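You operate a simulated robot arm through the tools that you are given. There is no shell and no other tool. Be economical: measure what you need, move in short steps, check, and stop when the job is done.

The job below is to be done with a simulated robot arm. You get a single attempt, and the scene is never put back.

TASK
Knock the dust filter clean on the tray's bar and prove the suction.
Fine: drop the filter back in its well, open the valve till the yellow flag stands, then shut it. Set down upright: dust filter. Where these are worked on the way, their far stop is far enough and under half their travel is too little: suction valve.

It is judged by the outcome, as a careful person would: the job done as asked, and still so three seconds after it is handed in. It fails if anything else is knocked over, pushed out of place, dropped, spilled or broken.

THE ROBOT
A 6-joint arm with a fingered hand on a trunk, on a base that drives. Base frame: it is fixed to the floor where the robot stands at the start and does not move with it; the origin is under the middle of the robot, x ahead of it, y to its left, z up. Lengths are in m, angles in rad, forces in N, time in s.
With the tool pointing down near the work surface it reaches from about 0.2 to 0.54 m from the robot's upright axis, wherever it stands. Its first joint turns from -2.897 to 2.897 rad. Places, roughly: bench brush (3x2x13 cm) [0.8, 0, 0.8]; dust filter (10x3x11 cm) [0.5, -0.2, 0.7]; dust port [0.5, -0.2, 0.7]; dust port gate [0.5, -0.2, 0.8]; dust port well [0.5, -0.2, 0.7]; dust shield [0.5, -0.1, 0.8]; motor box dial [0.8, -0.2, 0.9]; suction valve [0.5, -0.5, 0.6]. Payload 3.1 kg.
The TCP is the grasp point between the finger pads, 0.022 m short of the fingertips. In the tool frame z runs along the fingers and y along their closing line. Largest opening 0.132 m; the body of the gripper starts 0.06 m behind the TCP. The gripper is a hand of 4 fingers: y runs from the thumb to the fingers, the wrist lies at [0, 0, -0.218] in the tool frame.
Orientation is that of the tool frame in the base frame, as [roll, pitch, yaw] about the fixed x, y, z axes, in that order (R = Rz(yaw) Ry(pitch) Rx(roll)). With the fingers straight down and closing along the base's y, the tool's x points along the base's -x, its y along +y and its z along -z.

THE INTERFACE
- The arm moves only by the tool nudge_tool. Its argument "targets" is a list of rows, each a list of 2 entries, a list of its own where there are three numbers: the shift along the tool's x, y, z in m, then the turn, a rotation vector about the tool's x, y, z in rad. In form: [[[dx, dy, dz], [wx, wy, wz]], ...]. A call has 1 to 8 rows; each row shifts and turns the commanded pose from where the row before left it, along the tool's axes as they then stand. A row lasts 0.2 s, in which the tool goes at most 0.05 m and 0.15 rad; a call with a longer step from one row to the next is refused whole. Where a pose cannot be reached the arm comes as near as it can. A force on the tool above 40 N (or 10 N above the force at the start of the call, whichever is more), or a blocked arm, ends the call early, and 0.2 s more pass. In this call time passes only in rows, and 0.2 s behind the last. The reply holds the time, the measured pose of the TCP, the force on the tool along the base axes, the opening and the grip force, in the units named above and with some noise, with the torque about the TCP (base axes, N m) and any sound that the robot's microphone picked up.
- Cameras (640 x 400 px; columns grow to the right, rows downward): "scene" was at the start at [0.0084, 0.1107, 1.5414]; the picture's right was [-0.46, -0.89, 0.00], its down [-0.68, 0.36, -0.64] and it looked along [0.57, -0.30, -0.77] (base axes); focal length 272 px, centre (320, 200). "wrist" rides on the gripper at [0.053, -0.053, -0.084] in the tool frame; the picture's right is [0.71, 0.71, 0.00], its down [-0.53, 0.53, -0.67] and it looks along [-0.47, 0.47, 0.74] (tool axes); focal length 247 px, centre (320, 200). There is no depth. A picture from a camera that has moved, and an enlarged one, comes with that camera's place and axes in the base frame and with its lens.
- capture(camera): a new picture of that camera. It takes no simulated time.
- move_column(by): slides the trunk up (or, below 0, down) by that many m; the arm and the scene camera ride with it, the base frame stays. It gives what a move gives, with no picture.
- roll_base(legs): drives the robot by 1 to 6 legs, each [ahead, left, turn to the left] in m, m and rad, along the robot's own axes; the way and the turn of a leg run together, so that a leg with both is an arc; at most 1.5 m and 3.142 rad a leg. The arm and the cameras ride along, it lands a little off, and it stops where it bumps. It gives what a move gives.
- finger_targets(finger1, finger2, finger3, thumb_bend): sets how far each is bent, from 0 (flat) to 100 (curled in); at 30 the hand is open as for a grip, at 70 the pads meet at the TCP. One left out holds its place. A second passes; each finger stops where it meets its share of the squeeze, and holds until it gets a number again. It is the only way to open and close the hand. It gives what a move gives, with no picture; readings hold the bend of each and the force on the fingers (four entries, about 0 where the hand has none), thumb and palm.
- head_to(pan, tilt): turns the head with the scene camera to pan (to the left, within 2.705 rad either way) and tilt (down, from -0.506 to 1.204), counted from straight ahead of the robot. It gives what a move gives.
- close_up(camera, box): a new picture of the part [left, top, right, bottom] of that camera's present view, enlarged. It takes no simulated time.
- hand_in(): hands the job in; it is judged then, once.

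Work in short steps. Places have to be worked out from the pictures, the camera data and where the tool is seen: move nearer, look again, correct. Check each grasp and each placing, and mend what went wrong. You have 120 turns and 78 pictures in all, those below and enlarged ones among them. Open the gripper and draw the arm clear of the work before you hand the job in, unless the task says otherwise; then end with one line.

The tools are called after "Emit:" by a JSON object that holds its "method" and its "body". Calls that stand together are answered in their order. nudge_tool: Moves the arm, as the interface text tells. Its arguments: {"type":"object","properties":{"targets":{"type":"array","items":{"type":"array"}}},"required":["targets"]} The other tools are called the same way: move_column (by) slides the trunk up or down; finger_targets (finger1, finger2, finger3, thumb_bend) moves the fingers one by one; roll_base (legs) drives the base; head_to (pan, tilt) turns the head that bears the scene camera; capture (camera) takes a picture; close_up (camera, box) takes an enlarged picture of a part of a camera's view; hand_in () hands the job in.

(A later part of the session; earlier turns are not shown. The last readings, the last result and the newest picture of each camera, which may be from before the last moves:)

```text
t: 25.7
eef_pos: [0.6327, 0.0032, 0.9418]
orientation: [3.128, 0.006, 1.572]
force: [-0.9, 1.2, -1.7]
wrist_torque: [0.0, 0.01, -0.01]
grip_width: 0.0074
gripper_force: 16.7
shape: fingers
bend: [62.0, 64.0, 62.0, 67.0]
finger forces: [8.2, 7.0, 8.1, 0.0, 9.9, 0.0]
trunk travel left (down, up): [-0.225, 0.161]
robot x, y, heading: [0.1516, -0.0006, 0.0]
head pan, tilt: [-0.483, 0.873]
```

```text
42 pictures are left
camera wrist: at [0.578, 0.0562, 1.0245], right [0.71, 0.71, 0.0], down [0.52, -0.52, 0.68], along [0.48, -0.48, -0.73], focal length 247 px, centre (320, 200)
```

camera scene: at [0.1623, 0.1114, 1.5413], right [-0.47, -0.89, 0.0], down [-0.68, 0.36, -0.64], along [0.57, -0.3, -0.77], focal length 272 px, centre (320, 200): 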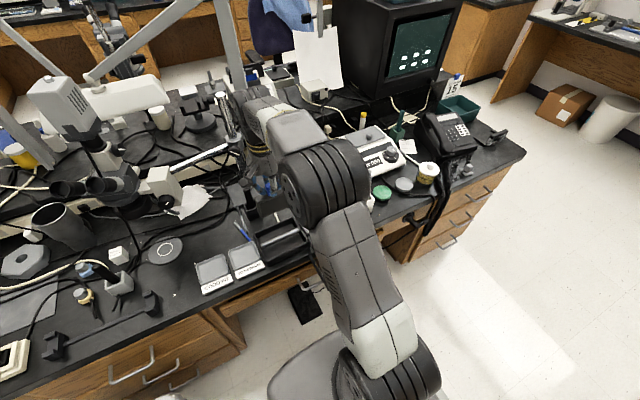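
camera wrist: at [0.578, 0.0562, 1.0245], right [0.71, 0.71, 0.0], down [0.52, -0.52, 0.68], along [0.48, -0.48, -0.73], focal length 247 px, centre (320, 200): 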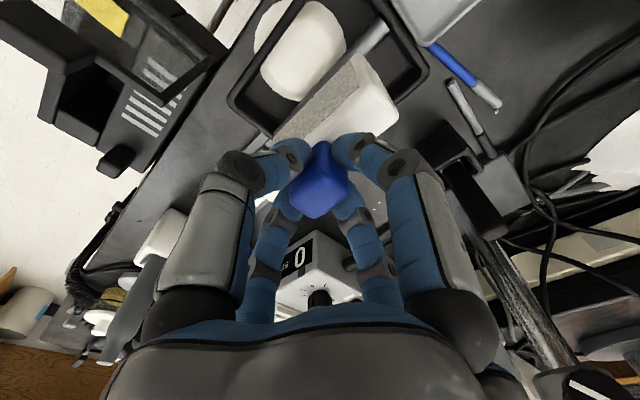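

The filter turned white and a dust heap lies in the tray. I check closely whether any dust is left.

Emit:
{"method": "close_up", "body": {"camera": "wrist", "box": [220, 0, 440, 150]}}

```text
2.67 times, centred on (330, 75) of wrist
camera zoom: at [0.578, 0.0562, 1.0245], right [0.71, 0.71, 0.0], down [0.52, -0.52, 0.68], along [0.48, -0.48, -0.73], focal length 659 px, centre (293, 533)
```

zoom: 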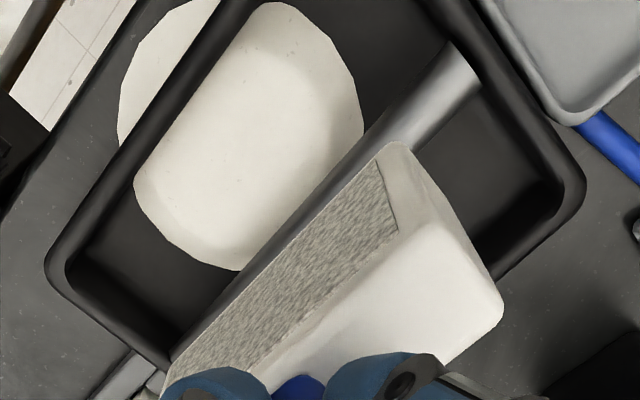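

Clean pleats are visible. I raise and carry the filter back above the well.

Emit:
{"method": "nudge_tool", "body": {"targets": [[[0, 0, -0.035], [0, 0, 0]], [[0, 0, -0.035], [0, 0, 0]], [[0, 0, -0.035], [0, 0, 0]]]}}

Emit:
{"method": "nudge_tool", "body": {"targets": [[[-0.027, -0.025, 0], [0, 0, 0]], [[-0.027, -0.025, 0], [0, 0, 0]], [[-0.027, -0.025, 0], [0, 0, 0]], [[-0.027, -0.025, 0], [0, 0, 0]], [[-0.027, -0.025, 0], [0, 0, 0]], [[-0.026, -0.025, 0], [0, 0, 0]]]}}

Emit:
{"method": "nudge_tool", "body": {"targets": [[[0, 0, 0.0], [0, 0, 0]]]}}

Emit:
{"method": "capture", "body": {"camera": "wrist"}}

```text
t: 26.5
eef_pos: [0.6342, 0.0041, 1.0468]
orientation: [3.13, 0.008, 1.573]
force: [-0.6, 0.1, -0.4]
wrist_torque: [0.02, -0.02, -0.01]
grip_width: 0.0076
gripper_force: 16.4
shape: fingers
bend: [62.0, 64.0, 62.0, 67.0]
finger forces: [8.2, 7.0, 8.2, 0.0, 10.0, 0.0]
trunk travel left (down, up): [-0.225, 0.161]
robot x, y, heading: [0.1564, -0.0019, 0.003]
head pan, tilt: [-0.483, 0.873]
```

```text
t: 27.9
eef_pos: [0.4887, -0.1574, 1.0467]
orientation: [3.127, 0.006, 1.573]
force: [0.1, -0.4, -1.7]
wrist_torque: [0.0, 0.04, 0.02]
grip_width: 0.0074
gripper_force: 16.2
shape: fingers
bend: [62.0, 64.0, 62.0, 67.0]
finger forces: [8.0, 7.1, 8.0, 0.0, 9.8, 0.1]
trunk travel left (down, up): [-0.225, 0.161]
robot x, y, heading: [0.1518, 0.0016, 0.005]
head pan, tilt: [-0.483, 0.873]
```

```text
t: 28.3
eef_pos: [0.4879, -0.1573, 1.0474]
orientation: [3.128, 0.006, 1.573]
force: [-0.3, -0.6, -1.3]
wrist_torque: [-0.02, -0.03, -0.01]
grip_width: 0.0074
gripper_force: 16.1
shape: fingers
bend: [62.0, 64.0, 62.0, 67.0]
finger forces: [7.9, 7.0, 8.0, 0.0, 10.0, 0.1]
trunk travel left (down, up): [-0.225, 0.161]
robot x, y, heading: [0.1505, 0.0027, -0.004]
head pan, tilt: [-0.483, 0.873]
```

```text
40 pictures are left
camera wrist: at [0.4344, -0.104, 1.1294], right [0.71, 0.71, 0.0], down [0.52, -0.52, 0.68], along [0.48, -0.48, -0.73], focal length 247 px, centre (320, 200)
```

wrist: 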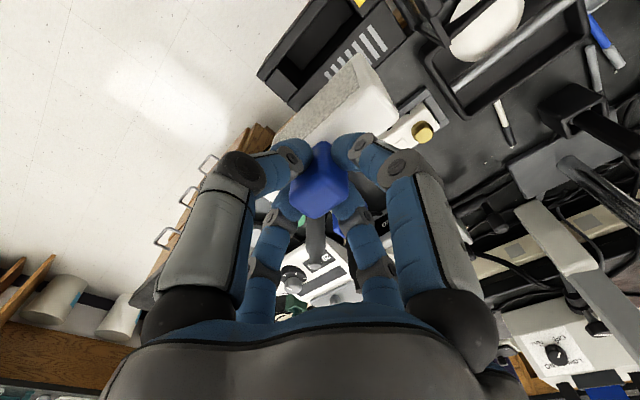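

x reads 0.488 versus 0.4835 at pickup; I correct −5 mm and lower to z≈0.905, then look at the alignment.

Emit:
{"method": "nudge_tool", "body": {"targets": [[[0, -0.005, 0.04], [0, 0, 0]], [[0, 0, 0.04], [0, 0, 0]], [[0, 0, 0.04], [0, 0, 0]], [[0, 0, 0.022], [0, 0, 0]], [[0, 0, 0.0], [0, 0, 0]]]}}

Emit:
{"method": "capture", "body": {"camera": "wrist"}}

Emit:
{"method": "close_up", "body": {"camera": "scene", "box": [288, 190, 432, 280]}}

```text
t: 29.5
eef_pos: [0.4816, -0.1558, 0.9065]
orientation: [3.129, 0.008, 1.571]
force: [0.5, 0.1, -0.6]
wrist_torque: [-0.01, 0.0, -0.04]
grip_width: 0.0073
gripper_force: 16.1
shape: fingers
bend: [62.0, 64.0, 62.0, 67.0]
finger forces: [7.9, 7.1, 8.1, 0.0, 9.7, 0.0]
trunk travel left (down, up): [-0.225, 0.161]
robot x, y, heading: [0.1532, 0.0026, -0.001]
head pan, tilt: [-0.483, 0.873]
```

```text
39 pictures are left
camera wrist: at [0.4272, -0.1026, 0.9889], right [0.71, 0.71, 0.0], down [0.52, -0.52, 0.68], along [0.48, -0.48, -0.73], focal length 247 px, centre (320, 200)
```

wrist: 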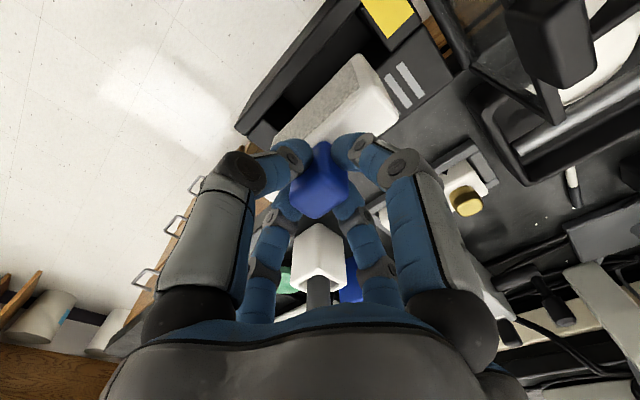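

```text
4.44 times, centred on (360, 235) of scene
camera zoom: at [0.1612, 0.1107, 1.5414], right [-0.47, -0.89, 0.0], down [-0.68, 0.36, -0.64], along [0.57, -0.3, -0.77], focal length 1210 px, centre (142, 44)
```

zoom: 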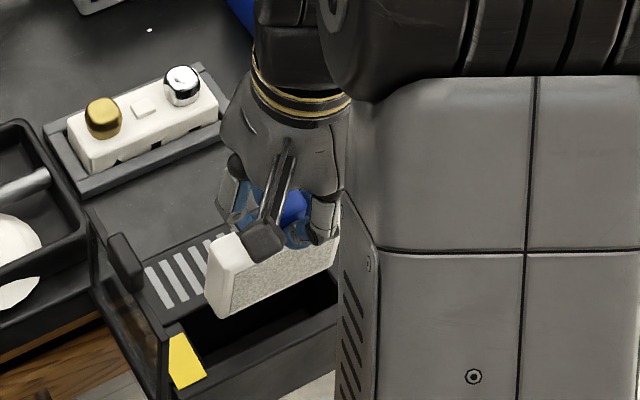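

The filter hangs over the open well. I lower slowly into it, watching force.

Emit:
{"method": "nudge_tool", "body": {"targets": [[[-0.001, 0.001, 0.01], [0, 0, 0]], [[0, 0, 0.01], [0, 0, 0]], [[0, 0, 0.01], [0, 0, 0]], [[0, 0, 0.01], [0, 0, 0]]]}}

Emit:
{"method": "close_up", "body": {"camera": "scene", "box": [288, 190, 432, 280]}}

Emit:
{"method": "close_up", "body": {"camera": "wrist", "box": [200, 0, 440, 150]}}

```text
t: 30.5
eef_pos: [0.4831, -0.1567, 0.8647]
orientation: [3.128, 0.008, 1.572]
force: [0.3, -0.6, -0.3]
wrist_torque: [0.03, 0.0, -0.02]
grip_width: 0.0074
gripper_force: 16.8
shape: fingers
bend: [62.0, 64.0, 62.0, 67.0]
finger forces: [7.9, 7.1, 7.9, 0.1, 9.6, 0.1]
trunk travel left (down, up): [-0.225, 0.161]
robot x, y, heading: [0.1523, -0.0, -0.001]
head pan, tilt: [-0.483, 0.873]
```

```text
4.44 times, centred on (360, 235) of scene
camera zoom: at [0.1615, 0.1105, 1.5414], right [-0.47, -0.89, 0.0], down [-0.68, 0.36, -0.64], along [0.57, -0.3, -0.77], focal length 1210 px, centre (142, 44)
```

zoom: 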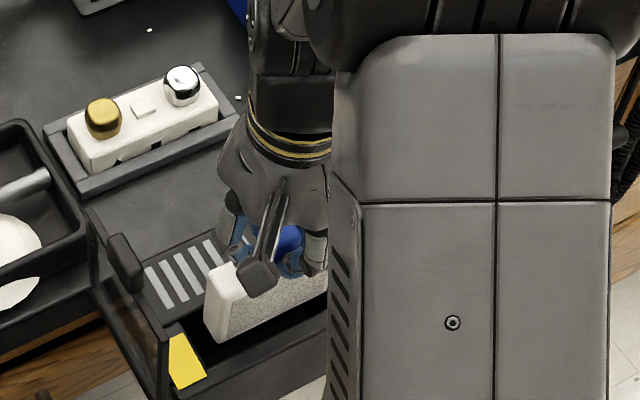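

```text
2.67 times, centred on (320, 75) of wrist
camera zoom: at [0.4288, -0.1041, 0.9484], right [0.71, 0.71, 0.0], down [0.52, -0.52, 0.68], along [0.48, -0.48, -0.73], focal length 659 px, centre (320, 533)
```

zoom: 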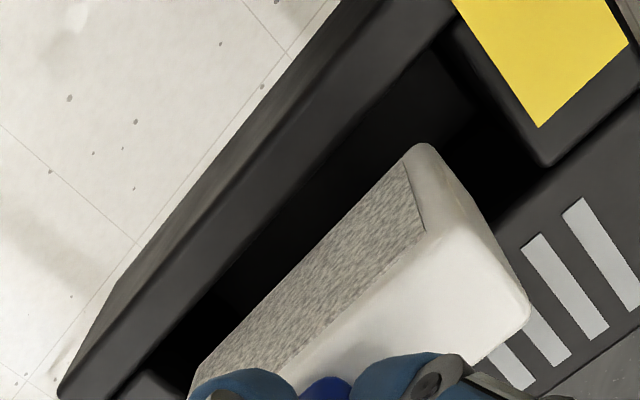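

It has entered the well freely. I continue down to where it was picked up.

Emit:
{"method": "nudge_tool", "body": {"targets": [[[0, 0, 0.012], [0, 0, 0]], [[0, 0, 0.012], [0, 0, 0]], [[0, 0, 0.012], [0, 0, 0]], [[0, 0, 0.012], [0, 0, 0]], [[0, 0, 0.006], [0, 0, 0]]]}}

Emit:
{"method": "close_up", "body": {"camera": "wrist", "box": [200, 0, 440, 150]}}

```text
t: 31.7
eef_pos: [0.4834, -0.1572, 0.8108]
orientation: [3.126, 0.009, 1.573]
force: [0.4, -0.1, 0.1]
wrist_torque: [0.01, -0.04, 0.01]
grip_width: 0.0073
gripper_force: 16.5
shape: fingers
bend: [62.0, 64.0, 62.0, 67.0]
finger forces: [7.9, 7.2, 7.9, 0.0, 9.7, 0.1]
trunk travel left (down, up): [-0.225, 0.161]
robot x, y, heading: [0.152, -0.0005, 0.001]
head pan, tilt: [-0.483, 0.873]
```

```text
2.67 times, centred on (320, 75) of wrist
camera zoom: at [0.4293, -0.1042, 0.8928], right [0.71, 0.71, 0.0], down [0.52, -0.52, 0.68], along [0.48, -0.48, -0.73], focal length 659 px, centre (320, 533)
```

zoom: 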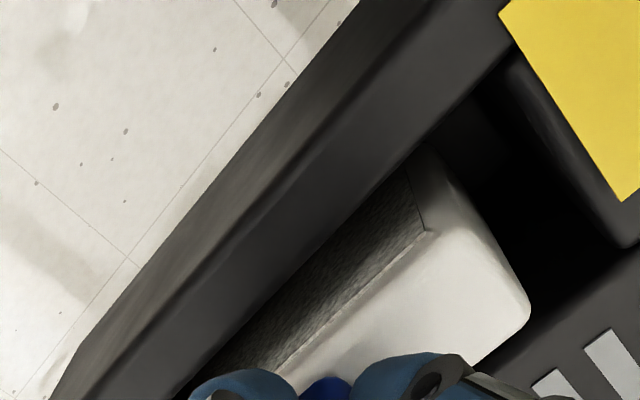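

Not yet on the floor; I lower a few mm more until contact.

Emit:
{"method": "nudge_tool", "body": {"targets": [[[0, 0, 0.003], [0, 0, 0]], [[0, 0, 0.003], [0, 0, 0]], [[0, 0, 0.002], [0, 0, 0]]]}}

```text
t: 32.5
eef_pos: [0.483, -0.1579, 0.8021]
orientation: [3.128, 0.006, 1.571]
force: [-0.2, 0.7, -1.0]
wrist_torque: [-0.01, -0.01, 0.03]
grip_width: 0.0073
gripper_force: 16.5
shape: fingers
bend: [62.0, 64.0, 62.0, 67.0]
finger forces: [7.9, 7.3, 8.1, 0.1, 9.7, 0.1]
trunk travel left (down, up): [-0.225, 0.161]
robot x, y, heading: [0.1561, 0.0016, -0.001]
head pan, tilt: [-0.483, 0.873]
```

Still free; a few mm more in 2 mm steps.

Emit:
{"method": "nudge_tool", "body": {"targets": [[[0, 0, 0.002], [0, 0, 0]], [[0, 0, 0.002], [0, 0, 0]]]}}

Emit:
{"method": "capture", "body": {"camera": "wrist"}}

```text
t: 33.1
eef_pos: [0.4852, -0.1582, 0.7997]
orientation: [3.124, 0.009, 1.572]
force: [3.0, -1.1, 13.6]
wrist_torque: [-0.02, 0.03, -0.01]
grip_width: 0.0069
gripper_force: 19.4
shape: fingers
bend: [62.0, 64.0, 62.0, 67.0]
finger forces: [9.0, 9.0, 9.1, 0.1, 11.3, 0.0]
trunk travel left (down, up): [-0.225, 0.161]
robot x, y, heading: [0.1548, 0.0041, -0.001]
head pan, tilt: [-0.483, 0.873]
```

```text
34 pictures are left
camera wrist: at [0.4299, -0.1051, 0.8823], right [0.71, 0.71, 0.01], down [0.52, -0.52, 0.68], along [0.49, -0.48, -0.73], focal length 247 px, centre (320, 200)
```

wrist: 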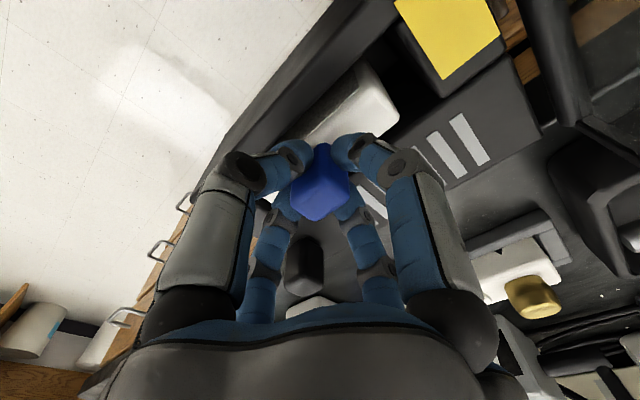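

13.6 N upward on all fingers: the filter stands on the well floor. I ease up 3 mm, open the fingers to 50 and rise.

Emit:
{"method": "nudge_tool", "body": {"targets": [[[0, 0, -0.003], [0, 0, 0]]]}}

Emit:
{"method": "finger_targets", "body": {"finger1": 50, "finger2": 52, "finger3": 50, "thumb_bend": 52}}

Emit:
{"method": "nudge_tool", "body": {"targets": [[[0, 0, -0.01], [0, 0, 0]], [[0, 0, -0.03], [0, 0, 0]], [[0, 0, -0.04], [0, 0, 0]], [[0, 0, -0.04], [0, 0, 0]]]}}

Emit:
{"method": "capture", "body": {"camera": "wrist"}}

```text
t: 33.5
eef_pos: [0.4823, -0.1577, 0.8023]
orientation: [3.129, 0.006, 1.574]
force: [0.3, 0.0, 0.5]
wrist_torque: [0.04, 0.0, -0.01]
grip_width: 0.0074
gripper_force: 18.1
shape: fingers
bend: [62.0, 64.0, 62.0, 67.0]
finger forces: [8.3, 7.7, 8.7, 0.0, 10.6, 0.0]
trunk travel left (down, up): [-0.225, 0.161]
robot x, y, heading: [0.1498, -0.0022, -0.001]
head pan, tilt: [-0.483, 0.873]
```

```text
t: 34.5
eef_pos: [0.4822, -0.1562, 0.8023]
orientation: [3.127, 0.006, 1.572]
force: [0.4, -0.3, 0.1]
wrist_torque: [0.0, 0.02, -0.03]
grip_width: 0.038
gripper_force: 0.1
shape: fingers
bend: [50.0, 52.0, 50.0, 52.0]
finger forces: [0.0, 0.0, 0.1, 0.0, 0.1, 0.1]
trunk travel left (down, up): [-0.225, 0.161]
robot x, y, heading: [0.1547, 0.0039, 0.002]
head pan, tilt: [-0.483, 0.873]
```

```text
t: 35.5
eef_pos: [0.4845, -0.157, 0.9211]
orientation: [3.129, 0.008, 1.571]
force: [0.1, -0.2, 0.8]
wrist_torque: [0.02, 0.01, -0.01]
grip_width: 0.0379
gripper_force: 0.1
shape: fingers
bend: [50.0, 52.0, 50.0, 52.0]
finger forces: [0.0, 0.0, 0.0, 0.0, 0.0, 0.0]
trunk travel left (down, up): [-0.225, 0.161]
robot x, y, heading: [0.1536, -0.0028, 0.002]
head pan, tilt: [-0.483, 0.873]
```

```text
33 pictures are left
camera wrist: at [0.43, -0.1043, 1.0044], right [0.71, 0.71, 0.0], down [0.52, -0.52, 0.68], along [0.48, -0.48, -0.73], focal length 247 px, centre (320, 200)
```

wrist: 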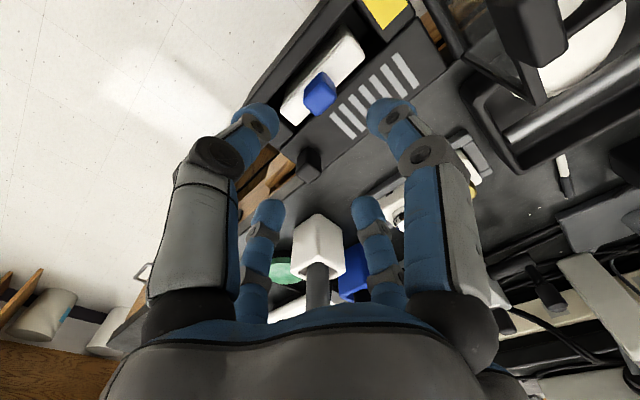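

The filter is back, upright and centred in its well. Next the valve: at about (0.535,-0.57,0.64) on the apron. I raise the hand and drive back 0.15 and right 0.5, and lower the trunk.

Emit:
{"method": "nudge_tool", "body": {"targets": [[[0, 0, -0.04], [0, 0, 0]], [[0, 0, -0.04], [0, 0, 0]], [[0, 0, -0.04], [0, 0, 0]], [[0, -0.04, 0], [0, 0, 0]], [[0, -0.04, 0], [0, 0, 0]]]}}

Emit:
{"method": "roll_base", "body": {"legs": [[-0.17, 0, 0], [0, -0.48, 0]]}}

Emit:
{"method": "head_to", "body": {"pan": -0.2, "tilt": 0.9}}

Emit:
{"method": "capture", "body": {"camera": "scene"}}

```text
t: 36.7
eef_pos: [0.4009, -0.1581, 1.0435]
orientation: [3.128, 0.007, 1.572]
force: [-1.1, -0.5, -0.2]
wrist_torque: [0.0, -0.03, -0.01]
grip_width: 0.0382
gripper_force: 0.0
shape: fingers
bend: [50.0, 52.0, 50.0, 52.0]
finger forces: [0.0, 0.0, 0.1, 0.0, 0.0, 0.0]
trunk travel left (down, up): [-0.225, 0.161]
robot x, y, heading: [0.1538, 0.0028, -0.001]
head pan, tilt: [-0.483, 0.873]
```

```text
t: 40.7
eef_pos: [0.2329, -0.6523, 1.0413]
orientation: [3.127, 0.007, 1.567]
force: [0.1, 0.6, -1.0]
wrist_torque: [-0.02, -0.01, -0.04]
grip_width: 0.0379
gripper_force: 0.1
shape: fingers
bend: [50.0, 52.0, 50.0, 52.0]
finger forces: [0.0, 0.0, 0.0, 0.1, 0.1, 0.1]
trunk travel left (down, up): [-0.225, 0.161]
robot x, y, heading: [-0.011, -0.492, -0.006]
head pan, tilt: [-0.483, 0.873]
```

```text
t: 41.5
eef_pos: [0.2317, -0.6533, 1.0425]
orientation: [3.127, 0.008, 1.568]
force: [0.0, -0.6, -0.9]
wrist_torque: [0.01, 0.01, -0.01]
grip_width: 0.038
gripper_force: 0.0
shape: fingers
bend: [50.0, 52.0, 50.0, 52.0]
finger forces: [0.1, 0.0, 0.1, 0.0, 0.0, 0.0]
trunk travel left (down, up): [-0.225, 0.161]
robot x, y, heading: [-0.013, -0.4946, -0.007]
head pan, tilt: [-0.201, 0.901]
```

```text
32 pictures are left
camera scene: at [-0.0003, -0.3628, 1.5392], right [-0.21, -0.98, 0.0], down [-0.77, 0.16, -0.62], along [0.61, -0.13, -0.78], focal length 272 px, centre (320, 200)
```

scene: 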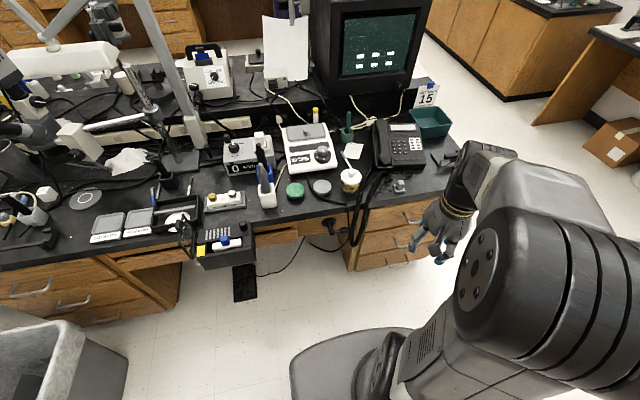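

Emit:
{"method": "close_up", "body": {"camera": "scene", "box": [296, 200, 376, 250]}}

Emit:
{"method": "close_up", "body": {"camera": "scene", "box": [150, 190, 270, 265]}}

```text
8.00 times, centred on (336, 225) of scene
camera zoom: at [-0.0003, -0.3628, 1.5392], right [-0.21, -0.98, 0.0], down [-0.77, 0.16, -0.62], along [0.61, -0.13, -0.78], focal length 2179 px, centre (192, 0)
```

zoom: 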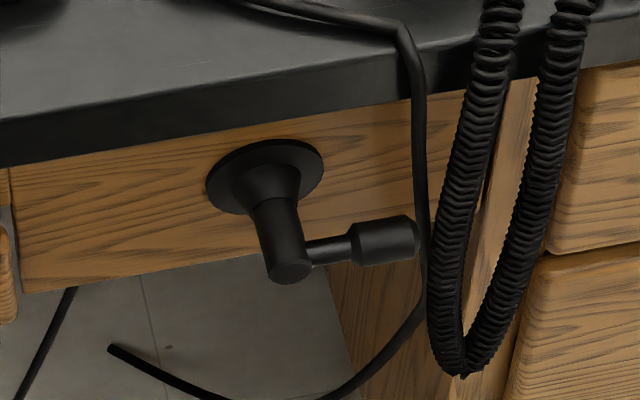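

```text
5.33 times, centred on (210, 228) of scene
camera zoom: at [-0.0003, -0.3628, 1.5392], right [-0.21, -0.98, 0.0], down [-0.77, 0.16, -0.62], along [0.61, -0.13, -0.78], focal length 1452 px, centre (907, 53)
```

zoom: 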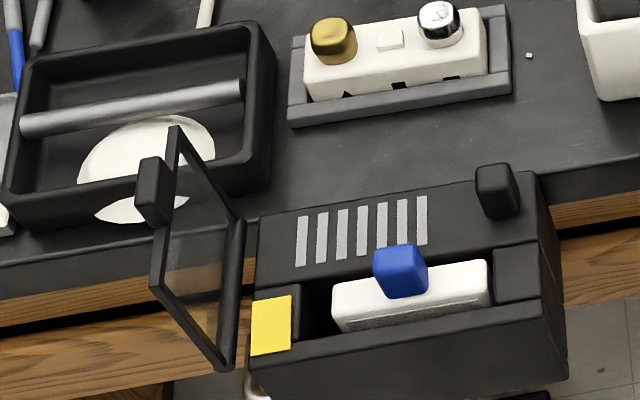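

The closed valve lever: shaft axis at (y≈-0.527, z≈0.63), knob centre ≈(0.54,-0.575,0.634). I lower the trunk, then bring the hand ahead of the knob at x≈0.40.

Emit:
{"method": "move_column", "body": {"by": -0.2}}

Emit:
{"method": "finger_targets", "body": {"finger1": 68, "finger2": 68, "finger3": 68, "thumb_bend": 68}}

Emit:
{"method": "nudge_tool", "body": {"targets": [[[0.02, 0.042, 0], [0, 0, 0]], [[0.02, 0.042, 0], [0, 0, 0]], [[0.02, 0.042, 0], [0, 0, 0]], [[0.018, 0.042, 0], [0, 0, 0]]]}}

Emit:
{"method": "nudge_tool", "body": {"targets": [[[0, 0, 0], [-0.131, 0, 0]], [[0, 0, 0], [-0.131, 0, 0]], [[0, 0, 0], [-0.131, 0, 0]], [[0, 0, 0], [-0.131, 0, 0]], [[0, 0, 0], [-0.131, 0, 0]], [[0, 0, 0], [-0.131, 0, 0]], [[0, 0, 0], [-0.131, 0, 0]], [[0, 0, 0], [-0.131, 0, 0]]]}}

```text
t: 43.6
eef_pos: [0.232, -0.6532, 0.8429]
orientation: [3.126, 0.005, 1.568]
force: [0.5, -0.7, 0.1]
wrist_torque: [-0.04, 0.02, 0.02]
grip_width: 0.038
gripper_force: 0.0
shape: fingers
bend: [50.0, 52.0, 50.0, 52.0]
finger forces: [0.0, 0.1, 0.0, 0.0, 0.0, 0.0]
trunk travel left (down, up): [-0.025, 0.361]
robot x, y, heading: [-0.016, -0.4947, -0.006]
head pan, tilt: [-0.201, 0.901]
```

```text
t: 44.6
eef_pos: [0.2316, -0.6533, 0.8415]
orientation: [3.127, 0.006, 1.569]
force: [-0.3, -0.2, -0.2]
wrist_torque: [0.0, 0.01, -0.01]
grip_width: 0.0
gripper_force: 0.1
shape: fingers
bend: [68.0, 68.0, 68.0, 68.0]
finger forces: [0.1, 0.0, 0.0, 0.0, 0.0, 0.1]
trunk travel left (down, up): [-0.025, 0.361]
robot x, y, heading: [-0.0174, -0.4936, -0.004]
head pan, tilt: [-0.201, 0.901]
```

```text
t: 45.6
eef_pos: [0.4009, -0.5714, 0.8426]
orientation: [3.128, 0.01, 1.569]
force: [-0.1, -0.7, -0.4]
wrist_torque: [0.01, -0.01, 0.01]
grip_width: 0.0
gripper_force: 0.1
shape: fingers
bend: [68.0, 68.0, 68.0, 68.0]
finger forces: [0.0, 0.0, 0.0, 0.0, 0.1, 0.1]
trunk travel left (down, up): [-0.025, 0.361]
robot x, y, heading: [-0.0172, -0.4941, -0.006]
head pan, tilt: [-0.201, 0.901]
```

```text
t: 47.4
eef_pos: [0.3997, -0.5672, 0.8417]
orientation: [2.201, -0.02, 1.593]
force: [-0.4, -0.2, -0.3]
wrist_torque: [0.02, 0.01, -0.02]
grip_width: 0.0
gripper_force: 0.2
shape: fingers
bend: [68.0, 68.0, 68.0, 68.0]
finger forces: [0.0, 0.1, 0.1, 0.0, 0.0, 0.0]
out of reach, approached as far as the arm can: row 6, 7
trunk travel left (down, up): [-0.025, 0.361]
robot x, y, heading: [-0.0158, -0.4936, -0.009]
head pan, tilt: [-0.201, 0.901]
```

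The tool now points forward and ~37° down. I move it toward a point just above the knob and look.

Emit:
{"method": "nudge_tool", "body": {"targets": [[[-0.001, -0.01, 0.038], [0, 0, 0]], [[-0.001, -0.01, 0.038], [0, 0, 0]], [[-0.001, -0.01, 0.038], [0, 0, 0]], [[-0.001, -0.01, 0.038], [0, 0, 0]]]}}

Emit:
{"method": "capture", "body": {"camera": "wrist"}}

Emit:
{"method": "close_up", "body": {"camera": "scene", "box": [240, 170, 432, 290]}}

```text
t: 48.4
eef_pos: [0.5024, -0.5672, 0.7199]
orientation: [2.201, -0.02, 1.593]
force: [0.3, -0.5, 0.6]
wrist_torque: [0.0, 0.01, -0.03]
grip_width: 0.0
gripper_force: 0.1
shape: fingers
bend: [68.0, 68.0, 68.0, 68.0]
finger forces: [0.0, 0.0, 0.0, 0.1, 0.1, 0.2]
trunk travel left (down, up): [-0.025, 0.361]
robot x, y, heading: [-0.0155, -0.4923, -0.007]
head pan, tilt: [-0.201, 0.901]
```

```text
29 pictures are left
camera wrist: at [0.4023, -0.5177, 0.7273], right [0.4, 0.71, 0.58], down [-0.22, -0.55, 0.81], along [0.89, -0.45, -0.07], focal length 247 px, centre (320, 200)
```

wrist: 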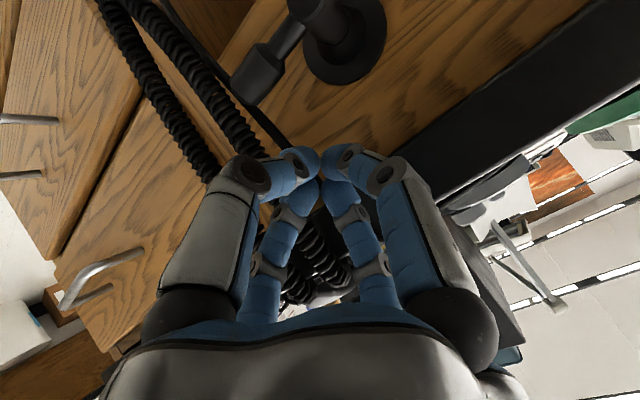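

```text
3.33 times, centred on (336, 230) of scene
camera zoom: at [0.0002, -0.3628, 1.3389], right [-0.21, -0.98, 0.0], down [-0.77, 0.16, -0.62], along [0.61, -0.13, -0.78], focal length 908 px, centre (267, 100)
```

zoom: 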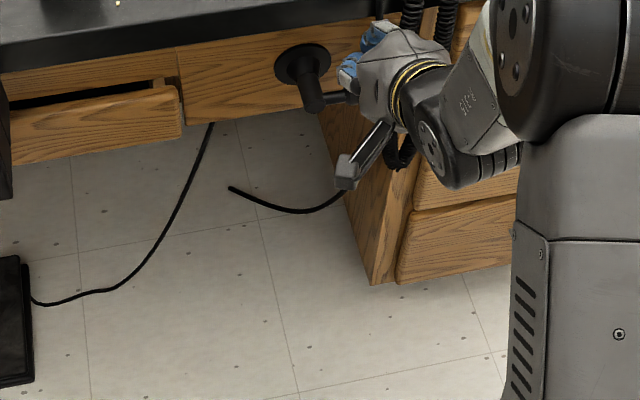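

The knob is confirmed at (0.54,-0.572,0.633). I bring the fingertips just above it, then push down a little.

Emit:
{"method": "nudge_tool", "body": {"targets": [[[-0.004, -0.006, 0.0215], [0, 0, 0]], [[-0.004, -0.006, 0.0215], [0, 0, 0]]]}}

Emit:
{"method": "nudge_tool", "body": {"targets": [[[0, -0.008, 0.006], [0, 0, 0]], [[0, -0.008, 0.006], [0, 0, 0]], [[0, -0.008, 0.006], [0, 0, 0]]]}}

Emit:
{"method": "capture", "body": {"camera": "wrist"}}

```text
t: 49.0
eef_pos: [0.5282, -0.5723, 0.6837]
orientation: [2.201, -0.019, 1.594]
force: [-0.1, 0.2, -0.7]
wrist_torque: [0.01, -0.01, 0.02]
grip_width: 0.0001
gripper_force: 0.2
shape: fingers
bend: [68.0, 68.0, 68.0, 68.0]
finger forces: [0.1, 0.0, 0.0, 0.0, 0.0, 0.1]
trunk travel left (down, up): [-0.025, 0.361]
robot x, y, heading: [-0.013, -0.4925, -0.004]
head pan, tilt: [-0.201, 0.901]
```

```text
t: 49.8
eef_pos: [0.5275, -0.5725, 0.6589]
orientation: [2.192, -0.021, 1.593]
force: [-2.9, -0.1, 17.4]
wrist_torque: [0.04, -0.12, 0.0]
grip_width: 0.0
gripper_force: 10.4
shape: fingers
bend: [68.0, 68.0, 67.0, 74.0]
finger forces: [6.7, 0.1, 0.1, 0.0, 13.4, 0.0]
trunk travel left (down, up): [-0.025, 0.361]
robot x, y, heading: [-0.0162, -0.4935, -0.006]
head pan, tilt: [-0.201, 0.901]
```

```text
27 pictures are left
camera wrist: at [0.4284, -0.5229, 0.6652], right [0.4, 0.71, 0.59], down [-0.22, -0.55, 0.81], along [0.89, -0.45, -0.06], focal length 247 px, centre (320, 200)
```

wrist: 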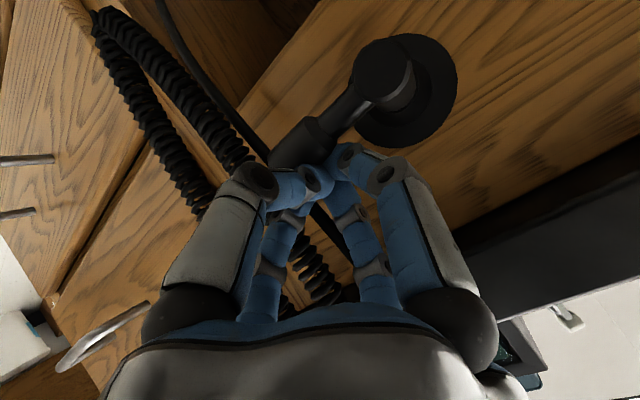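

The thumb presses on the knob with ~17 N without visible turning. I push a bit more to see whether it yields downward.

Emit:
{"method": "nudge_tool", "body": {"targets": [[[0, -0.004, 0.003], [0, 0, 0]], [[0, -0.004, 0.003], [0, 0, 0]]]}}

```text
t: 50.4
eef_pos: [0.5326, -0.5731, 0.6572]
orientation: [2.177, -0.017, 1.593]
force: [-2.2, 0.6, 13.5]
wrist_torque: [0.02, 0.0, -0.01]
grip_width: 0.0
gripper_force: 7.9
shape: fingers
bend: [68.0, 67.0, 67.0, 76.0]
finger forces: [1.9, 0.0, 0.1, 0.0, 13.7, 0.1]
trunk travel left (down, up): [-0.025, 0.361]
robot x, y, heading: [-0.0156, -0.4942, -0.005]
head pan, tilt: [-0.201, 0.901]
stopped in row 2: the force on the tool passed its limit at 43 N (the readings are from after the stop); the commanded pose is now the measured one
```

It won't go down (stop), so it opens upward. I back off and flatten the tool toward horizontal to push from below.

Emit:
{"method": "nudge_tool", "body": {"targets": [[[0, 0.008, -0.02], [0, 0, 0]], [[0, 0, -0.04], [0, 0, 0]], [[0, 0, -0.03], [0, 0, 0]]]}}

Emit:
{"method": "nudge_tool", "body": {"targets": [[[0, 0, 0], [-0.12, 0, 0]], [[0, 0, 0], [-0.12, 0, 0]], [[0, 0, 0], [-0.12, 0, 0]], [[0, 0, 0], [-0.12, 0, 0]], [[0, 0, 0], [-0.1, 0, 0]]]}}

Emit:
{"method": "close_up", "body": {"camera": "scene", "box": [240, 170, 432, 290]}}

```text
t: 51.2
eef_pos: [0.4617, -0.5729, 0.7146]
orientation: [2.183, -0.019, 1.593]
force: [0.3, -0.7, -0.3]
wrist_torque: [0.03, 0.0, 0.01]
grip_width: 0.0001
gripper_force: 0.1
shape: fingers
bend: [68.0, 68.0, 68.0, 68.0]
finger forces: [0.0, 0.0, 0.0, 0.1, 0.0, 0.1]
trunk travel left (down, up): [-0.025, 0.361]
robot x, y, heading: [-0.0156, -0.4945, -0.005]
head pan, tilt: [-0.201, 0.901]
```

```text
t: 52.4
eef_pos: [0.523, -0.6321, 0.768]
orientation: [1.607, -0.031, 1.6]
force: [0.5, -0.5, -0.5]
wrist_torque: [0.0, 0.02, -0.01]
grip_width: 0.0001
gripper_force: 0.1
shape: fingers
bend: [68.0, 68.0, 68.0, 68.0]
finger forces: [0.0, 0.0, 0.0, 0.0, 0.1, 0.1]
out of reach, approached as far as the arm can: row 1, 2, 3, 4, 5
trunk travel left (down, up): [-0.025, 0.361]
robot x, y, heading: [-0.0161, -0.4933, -0.009]
head pan, tilt: [-0.201, 0.901]
```

```text
3.33 times, centred on (336, 230) of scene
camera zoom: at [-0.0001, -0.3628, 1.3389], right [-0.2, -0.98, 0.0], down [-0.77, 0.16, -0.62], along [0.61, -0.13, -0.78], focal length 908 px, centre (267, 100)
```

zoom: 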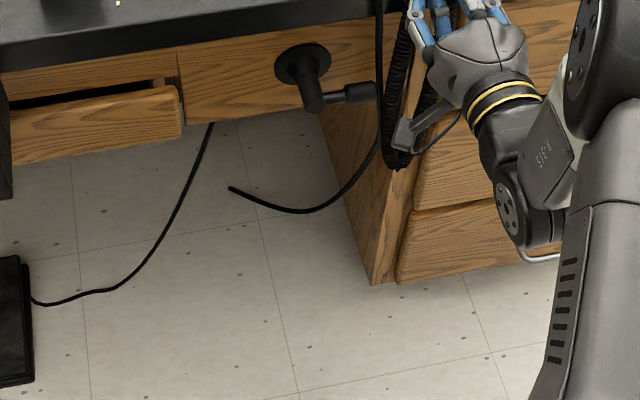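

Horizontal is reached only with a drifted pose since the wrist is too near the robot's axis. I drive back 0.14 m to make room.

Emit:
{"method": "roll_base", "body": {"legs": [[-0.14, 0, 0]]}}

Emit:
{"method": "move_column", "body": {"by": -0.02}}

Emit:
{"method": "nudge_tool", "body": {"targets": [[[0, 0, 0], [0, 0, 0]], [[0.02, -0.03, 0], [0, 0, 0]], [[0.02, -0.03, 0], [0, 0, 0]], [[0, -0.03, 0], [0, 0, 0]]]}}

```text
t: 53.7
eef_pos: [0.3862, -0.6295, 0.7684]
orientation: [1.607, -0.032, 1.601]
force: [-0.7, -0.1, -0.1]
wrist_torque: [-0.03, 0.03, -0.01]
grip_width: 0.0
gripper_force: 0.1
shape: fingers
bend: [68.0, 68.0, 68.0, 68.0]
finger forces: [0.1, 0.1, 0.0, 0.1, 0.0, 0.1]
trunk travel left (down, up): [-0.025, 0.361]
robot x, y, heading: [-0.1494, -0.4903, 0.002]
head pan, tilt: [-0.201, 0.901]
```

```text
t: 54.4
eef_pos: [0.3866, -0.6299, 0.7492]
orientation: [1.606, -0.03, 1.603]
force: [-0.1, 0.1, 0.4]
wrist_torque: [-0.02, 0.01, 0.03]
grip_width: 0.0001
gripper_force: 0.0
shape: fingers
bend: [68.0, 68.0, 68.0, 68.0]
finger forces: [0.0, 0.1, 0.1, 0.1, 0.0, 0.0]
trunk travel left (down, up): [-0.005, 0.381]
robot x, y, heading: [-0.1568, -0.4929, -0.005]
head pan, tilt: [-0.201, 0.901]
```

```text
t: 55.4
eef_pos: [0.4181, -0.6187, 0.6765]
orientation: [1.607, -0.043, 1.608]
force: [1.1, 0.0, 0.3]
wrist_torque: [0.01, 0.01, 0.02]
grip_width: 0.0
gripper_force: 0.1
shape: fingers
bend: [68.0, 68.0, 68.0, 68.0]
finger forces: [0.0, 0.0, 0.0, 0.0, 0.0, 0.1]
out of reach, approached as far as the arm can: row 2, 3, 4
trunk travel left (down, up): [-0.005, 0.381]
robot x, y, heading: [-0.1519, -0.4955, -0.0]
head pan, tilt: [-0.201, 0.901]
```

Low and near is at the arm's limit, moving forward should ease it. I go to a staging point below and before the knob.

Emit:
{"method": "nudge_tool", "body": {"targets": [[[0.015, -0.02, 0.02], [0, 0, 0]], [[0.015, -0.02, 0.02], [0, 0, 0]], [[0.015, -0.02, 0.02], [0, 0, 0]], [[0, -0.02, 0], [0, 0, 0]]]}}

Emit:
{"method": "capture", "body": {"camera": "wrist"}}

```text
t: 56.4
eef_pos: [0.4767, -0.5708, 0.5983]
orientation: [1.608, -0.033, 1.61]
force: [0.6, -0.3, -0.5]
wrist_torque: [-0.02, -0.01, 0.0]
grip_width: 0.0
gripper_force: 0.0
shape: fingers
bend: [68.0, 68.0, 68.0, 68.0]
finger forces: [0.0, 0.0, 0.0, 0.1, 0.0, 0.1]
out of reach, approached as far as the arm can: row 3
trunk travel left (down, up): [-0.005, 0.381]
robot x, y, heading: [-0.1533, -0.4963, 0.0]
head pan, tilt: [-0.201, 0.901]
```

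```text
25 pictures are left
camera wrist: at [0.3888, -0.5208, 0.5496], right [0.0, 0.68, 0.73], down [-0.63, -0.57, 0.53], along [0.78, -0.46, 0.43], focal length 247 px, centre (320, 200)
```

wrist: 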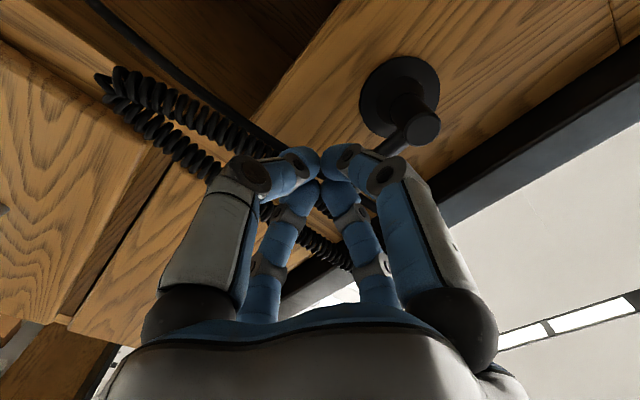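

In place below the knob. I lower 1 cm and go forward 5 cm under it.

Emit:
{"method": "nudge_tool", "body": {"targets": [[[0, -0.01, 0.01], [0, 0, 0]], [[0, 0, 0.02], [0, 0, 0]], [[0, 0, 0.02], [0, 0, 0]]]}}

Emit:
{"method": "capture", "body": {"camera": "wrist"}}

Emit:
{"method": "close_up", "body": {"camera": "scene", "box": [240, 130, 432, 250]}}

```text
t: 57.2
eef_pos: [0.5264, -0.5683, 0.5842]
orientation: [1.606, -0.032, 1.605]
force: [0.1, 0.7, -0.2]
wrist_torque: [0.03, 0.02, -0.02]
grip_width: 0.0
gripper_force: 0.1
shape: fingers
bend: [68.0, 68.0, 68.0, 68.0]
finger forces: [0.0, 0.0, 0.1, 0.1, 0.1, 0.0]
trunk travel left (down, up): [-0.005, 0.381]
robot x, y, heading: [-0.1493, -0.4953, -0.006]
head pan, tilt: [-0.201, 0.901]
```

```text
24 pictures are left
camera wrist: at [0.4395, -0.5183, 0.5348], right [0.0, 0.69, 0.73], down [-0.63, -0.56, 0.53], along [0.78, -0.46, 0.43], focal length 247 px, centre (320, 200)
```

wrist: 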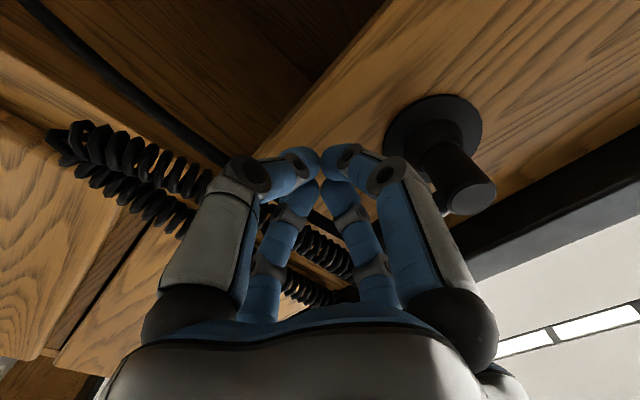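

```text
3.33 times, centred on (336, 190) of scene
camera zoom: at [-0.139, -0.362, 1.3198], right [-0.2, -0.98, 0.0], down [-0.77, 0.16, -0.62], along [0.61, -0.13, -0.78], focal length 908 px, centre (267, 233)
```

zoom: 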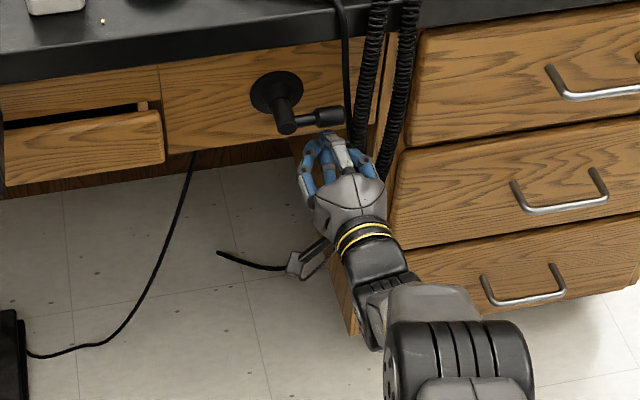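

The fingertips are right under the knob. I push up in small steps.

Emit:
{"method": "nudge_tool", "body": {"targets": [[[0, 0.008, 0.001], [0, 0, 0]], [[0, 0.008, 0], [0, 0, 0]], [[0, 0.008, 0], [0, 0, 0]], [[0, 0.008, 0], [0, 0, 0]]]}}

Emit:
{"method": "close_up", "body": {"camera": "scene", "box": [280, 140, 376, 200]}}

```text
t: 58.2
eef_pos: [0.5282, -0.5711, 0.6153]
orientation: [1.606, -0.031, 1.605]
force: [-0.6, 0.2, -0.5]
wrist_torque: [-0.03, 0.0, -0.03]
grip_width: 0.0001
gripper_force: 0.3
shape: fingers
bend: [68.0, 69.0, 68.0, 68.0]
finger forces: [0.0, 0.6, 0.0, 0.0, 0.1, 0.0]
trunk travel left (down, up): [-0.005, 0.381]
robot x, y, heading: [-0.154, -0.4933, -0.004]
head pan, tilt: [-0.201, 0.901]
```

```text
6.67 times, centred on (328, 170) of scene
camera zoom: at [-0.139, -0.3621, 1.3198], right [-0.2, -0.98, 0.0], down [-0.77, 0.16, -0.62], along [0.61, -0.13, -0.78], focal length 1816 px, centre (267, 400)
```

zoom: 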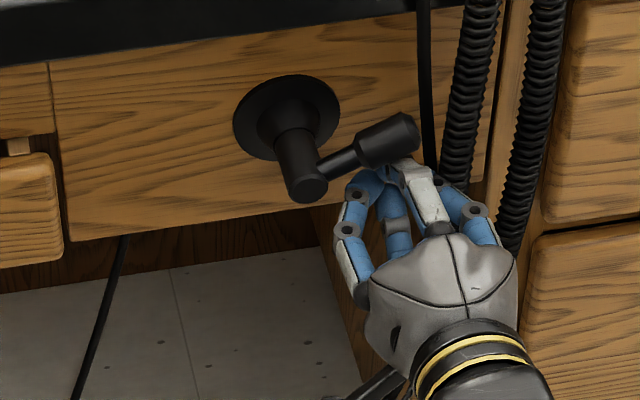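

The lever swings up freely. I follow the arc around the shaft upward.

Emit:
{"method": "nudge_tool", "body": {"targets": [[[-0.003, 0.012, 0], [0, 0, 0]], [[0.001, 0.011, 0], [0, 0, 0]], [[0.004, 0.01, 0], [0, 0, 0]], [[0.006, 0.008, 0], [0, 0, 0]]]}}

Emit:
{"method": "close_up", "body": {"camera": "scene", "box": [280, 140, 376, 200]}}

Emit:
{"method": "close_up", "body": {"camera": "scene", "box": [140, 120, 300, 220]}}

```text
t: 59.2
eef_pos: [0.5292, -0.5699, 0.6566]
orientation: [1.607, -0.032, 1.611]
force: [0.0, -1.9, -0.5]
wrist_torque: [-0.03, 0.0, 0.02]
grip_width: 0.0
gripper_force: 1.0
shape: fingers
bend: [69.0, 68.0, 68.0, 68.0]
finger forces: [2.0, 0.0, 0.0, 0.0, 0.0, 0.0]
out of reach, approached as far as the arm can: row 4
trunk travel left (down, up): [-0.005, 0.381]
robot x, y, heading: [-0.1556, -0.495, -0.006]
head pan, tilt: [-0.201, 0.901]
```

```text
6.67 times, centred on (328, 170) of scene
camera zoom: at [-0.139, -0.3623, 1.3198], right [-0.2, -0.98, 0.0], down [-0.77, 0.16, -0.62], along [0.61, -0.13, -0.78], focal length 1816 px, centre (267, 400)
```

zoom: 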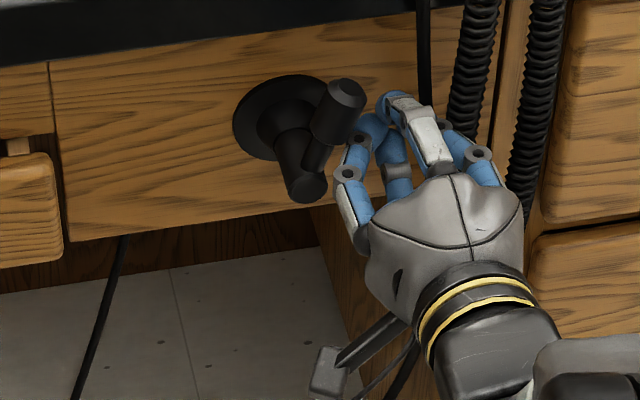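

```text
4.00 times, centred on (220, 170) of scene
camera zoom: at [-0.139, -0.3623, 1.3198], right [-0.2, -0.98, 0.0], down [-0.77, 0.16, -0.62], along [0.61, -0.13, -0.78], focal length 1089 px, centre (720, 320)
```

zoom: 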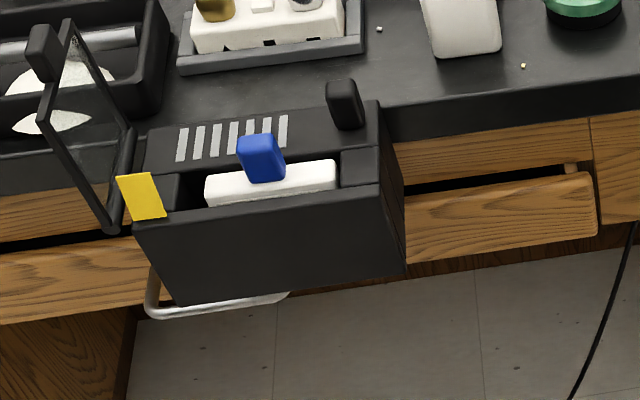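

The flag is rising; the lever stands about two thirds up. I push on, mainly leftwards.

Emit:
{"method": "nudge_tool", "body": {"targets": [[[0.008, 0.004, 0], [0, 0, 0]], [[0.008, 0.003, 0], [0, 0, 0]], [[0.006, 0, 0], [0, 0, 0]]]}}

Emit:
{"method": "close_up", "body": {"camera": "scene", "box": [280, 140, 376, 200]}}

Emit:
{"method": "close_up", "body": {"camera": "scene", "box": [140, 120, 300, 220]}}

```text
t: 60.0
eef_pos: [0.5308, -0.5691, 0.6655]
orientation: [1.604, -0.031, 1.612]
force: [-0.9, -1.1, -0.8]
wrist_torque: [-0.05, 0.01, 0.04]
grip_width: 0.0
gripper_force: 0.9
shape: fingers
bend: [69.0, 68.0, 68.0, 68.0]
finger forces: [1.8, 0.0, 0.0, 0.0, 0.1, 0.1]
out of reach, approached as far as the arm can: row 1, 2, 3
trunk travel left (down, up): [-0.005, 0.381]
robot x, y, heading: [-0.1519, -0.4917, 0.0]
head pan, tilt: [-0.201, 0.901]
```

```text
6.67 times, centred on (328, 170) of scene
camera zoom: at [-0.1391, -0.3622, 1.3198], right [-0.2, -0.98, 0.0], down [-0.77, 0.16, -0.62], along [0.61, -0.13, -0.78], focal length 1816 px, centre (267, 400)
```

zoom: 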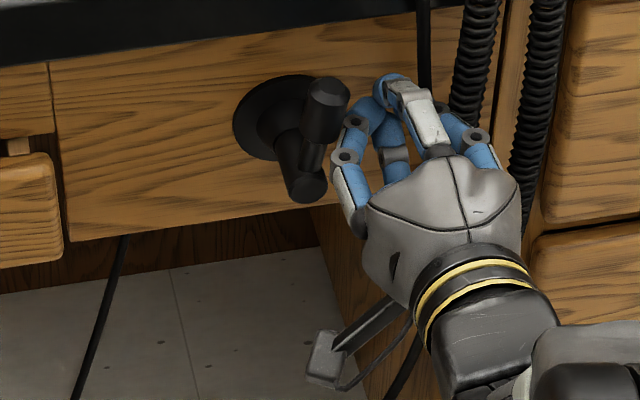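

```text
4.00 times, centred on (220, 170) of scene
camera zoom: at [-0.1391, -0.3622, 1.3198], right [-0.2, -0.98, 0.0], down [-0.77, 0.16, -0.62], along [0.61, -0.13, -0.78], focal length 1089 px, centre (720, 320)
```

zoom: 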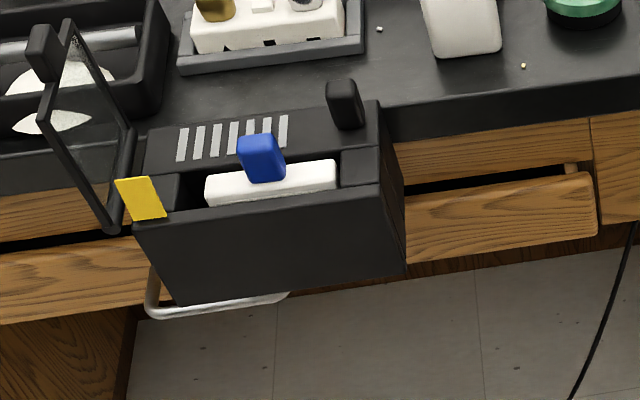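

The arm itself can't go further left here. I shift the base 2.5 cm left to carry the push on.

Emit:
{"method": "roll_base", "body": {"legs": [[0, 0.025, 0]]}}

Emit:
{"method": "close_up", "body": {"camera": "scene", "box": [140, 120, 380, 270]}}

```text
t: 60.8
eef_pos: [0.5311, -0.5458, 0.6648]
orientation: [1.606, -0.033, 1.609]
force: [-9.9, -13.7, 1.8]
wrist_torque: [0.0, 0.01, 0.15]
grip_width: 0.0017
gripper_force: 8.1
shape: fingers
bend: [73.0, 68.0, 65.0, 68.0]
finger forces: [16.3, 0.1, 0.0, 0.0, 0.0, 0.0]
trunk travel left (down, up): [-0.005, 0.381]
robot x, y, heading: [-0.1562, -0.4688, -0.001]
head pan, tilt: [-0.201, 0.901]
```

```text
2.67 times, centred on (260, 195) of scene
camera zoom: at [-0.1404, -0.3387, 1.32], right [-0.2, -0.98, 0.0], down [-0.77, 0.16, -0.62], along [0.61, -0.12, -0.78], focal length 726 px, centre (480, 213)
```

zoom: 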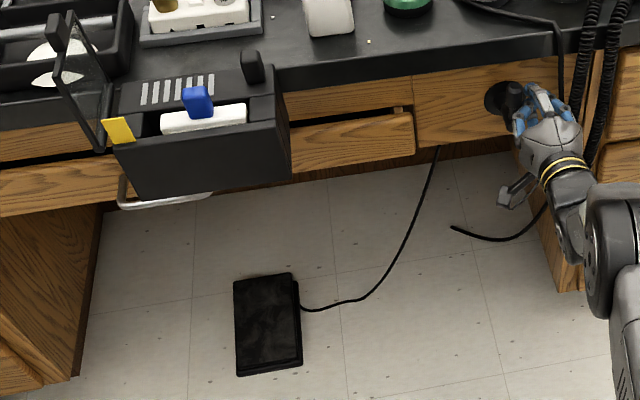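

Now 14–17 N resists, likely the far stop. I check the flag and lever closely.

Emit:
{"method": "close_up", "body": {"camera": "scene", "box": [160, 150, 240, 200]}}

Emit:
{"method": "close_up", "body": {"camera": "scene", "box": [300, 145, 380, 195]}}

```text
8.00 times, centred on (200, 175) of scene
camera zoom: at [-0.1404, -0.3387, 1.32], right [-0.2, -0.98, 0.0], down [-0.77, 0.16, -0.62], along [0.61, -0.12, -0.78], focal length 2179 px, centre (1280, 400)
```

zoom: 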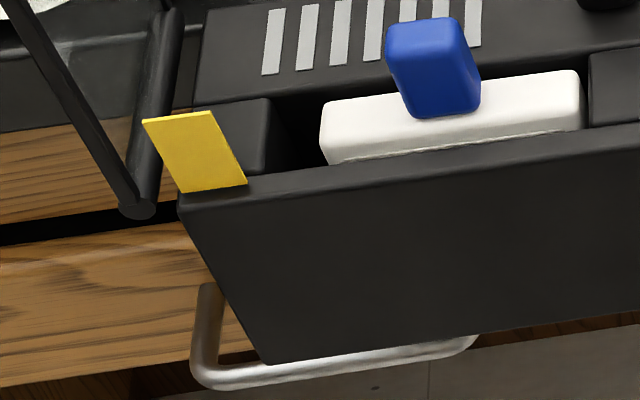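

```text
8.00 times, centred on (340, 170) of scene
camera zoom: at [-0.1404, -0.3387, 1.32], right [-0.2, -0.98, 0.0], down [-0.77, 0.16, -0.62], along [0.61, -0.12, -0.78], focal length 2179 px, centre (160, 440)
```

zoom: 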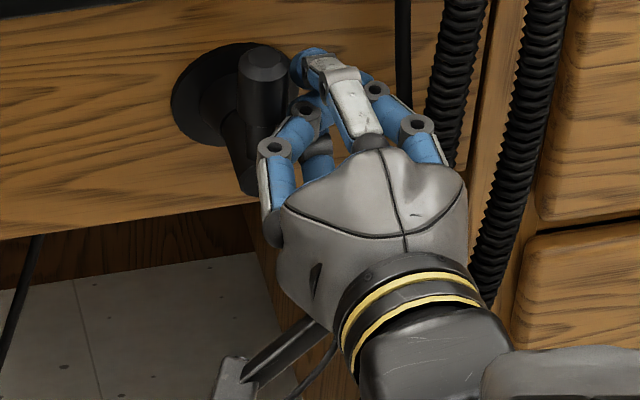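

The flag's edges run parallel to the box's upright edges: it stands, and the lever is vertical. Now to shut it, I take the hand around to the lever's left side using the base.

Emit:
{"method": "roll_base", "body": {"legs": [[0, -0.02, 0], [-0.09, 0, 0], [0, 0.1, 0]]}}

Emit:
{"method": "close_up", "body": {"camera": "scene", "box": [160, 100, 400, 250]}}

```text
t: 63.0
eef_pos: [0.4443, -0.463, 0.6644]
orientation: [1.608, -0.032, 1.608]
force: [-1.0, 0.3, -1.0]
wrist_torque: [0.0, -0.01, 0.0]
grip_width: 0.0
gripper_force: 0.0
shape: fingers
bend: [68.0, 68.0, 68.0, 68.0]
finger forces: [0.0, 0.0, 0.0, 0.0, 0.1, 0.0]
trunk travel left (down, up): [-0.005, 0.381]
robot x, y, heading: [-0.2442, -0.3902, -0.002]
head pan, tilt: [-0.201, 0.901]
```

```text
2.67 times, centred on (280, 175) of scene
camera zoom: at [-0.2267, -0.2553, 1.3197], right [-0.2, -0.98, 0.0], down [-0.77, 0.16, -0.62], along [0.61, -0.13, -0.78], focal length 726 px, centre (427, 267)
```

zoom: 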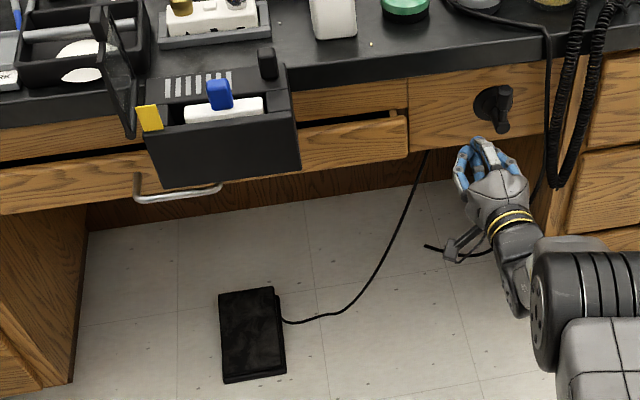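

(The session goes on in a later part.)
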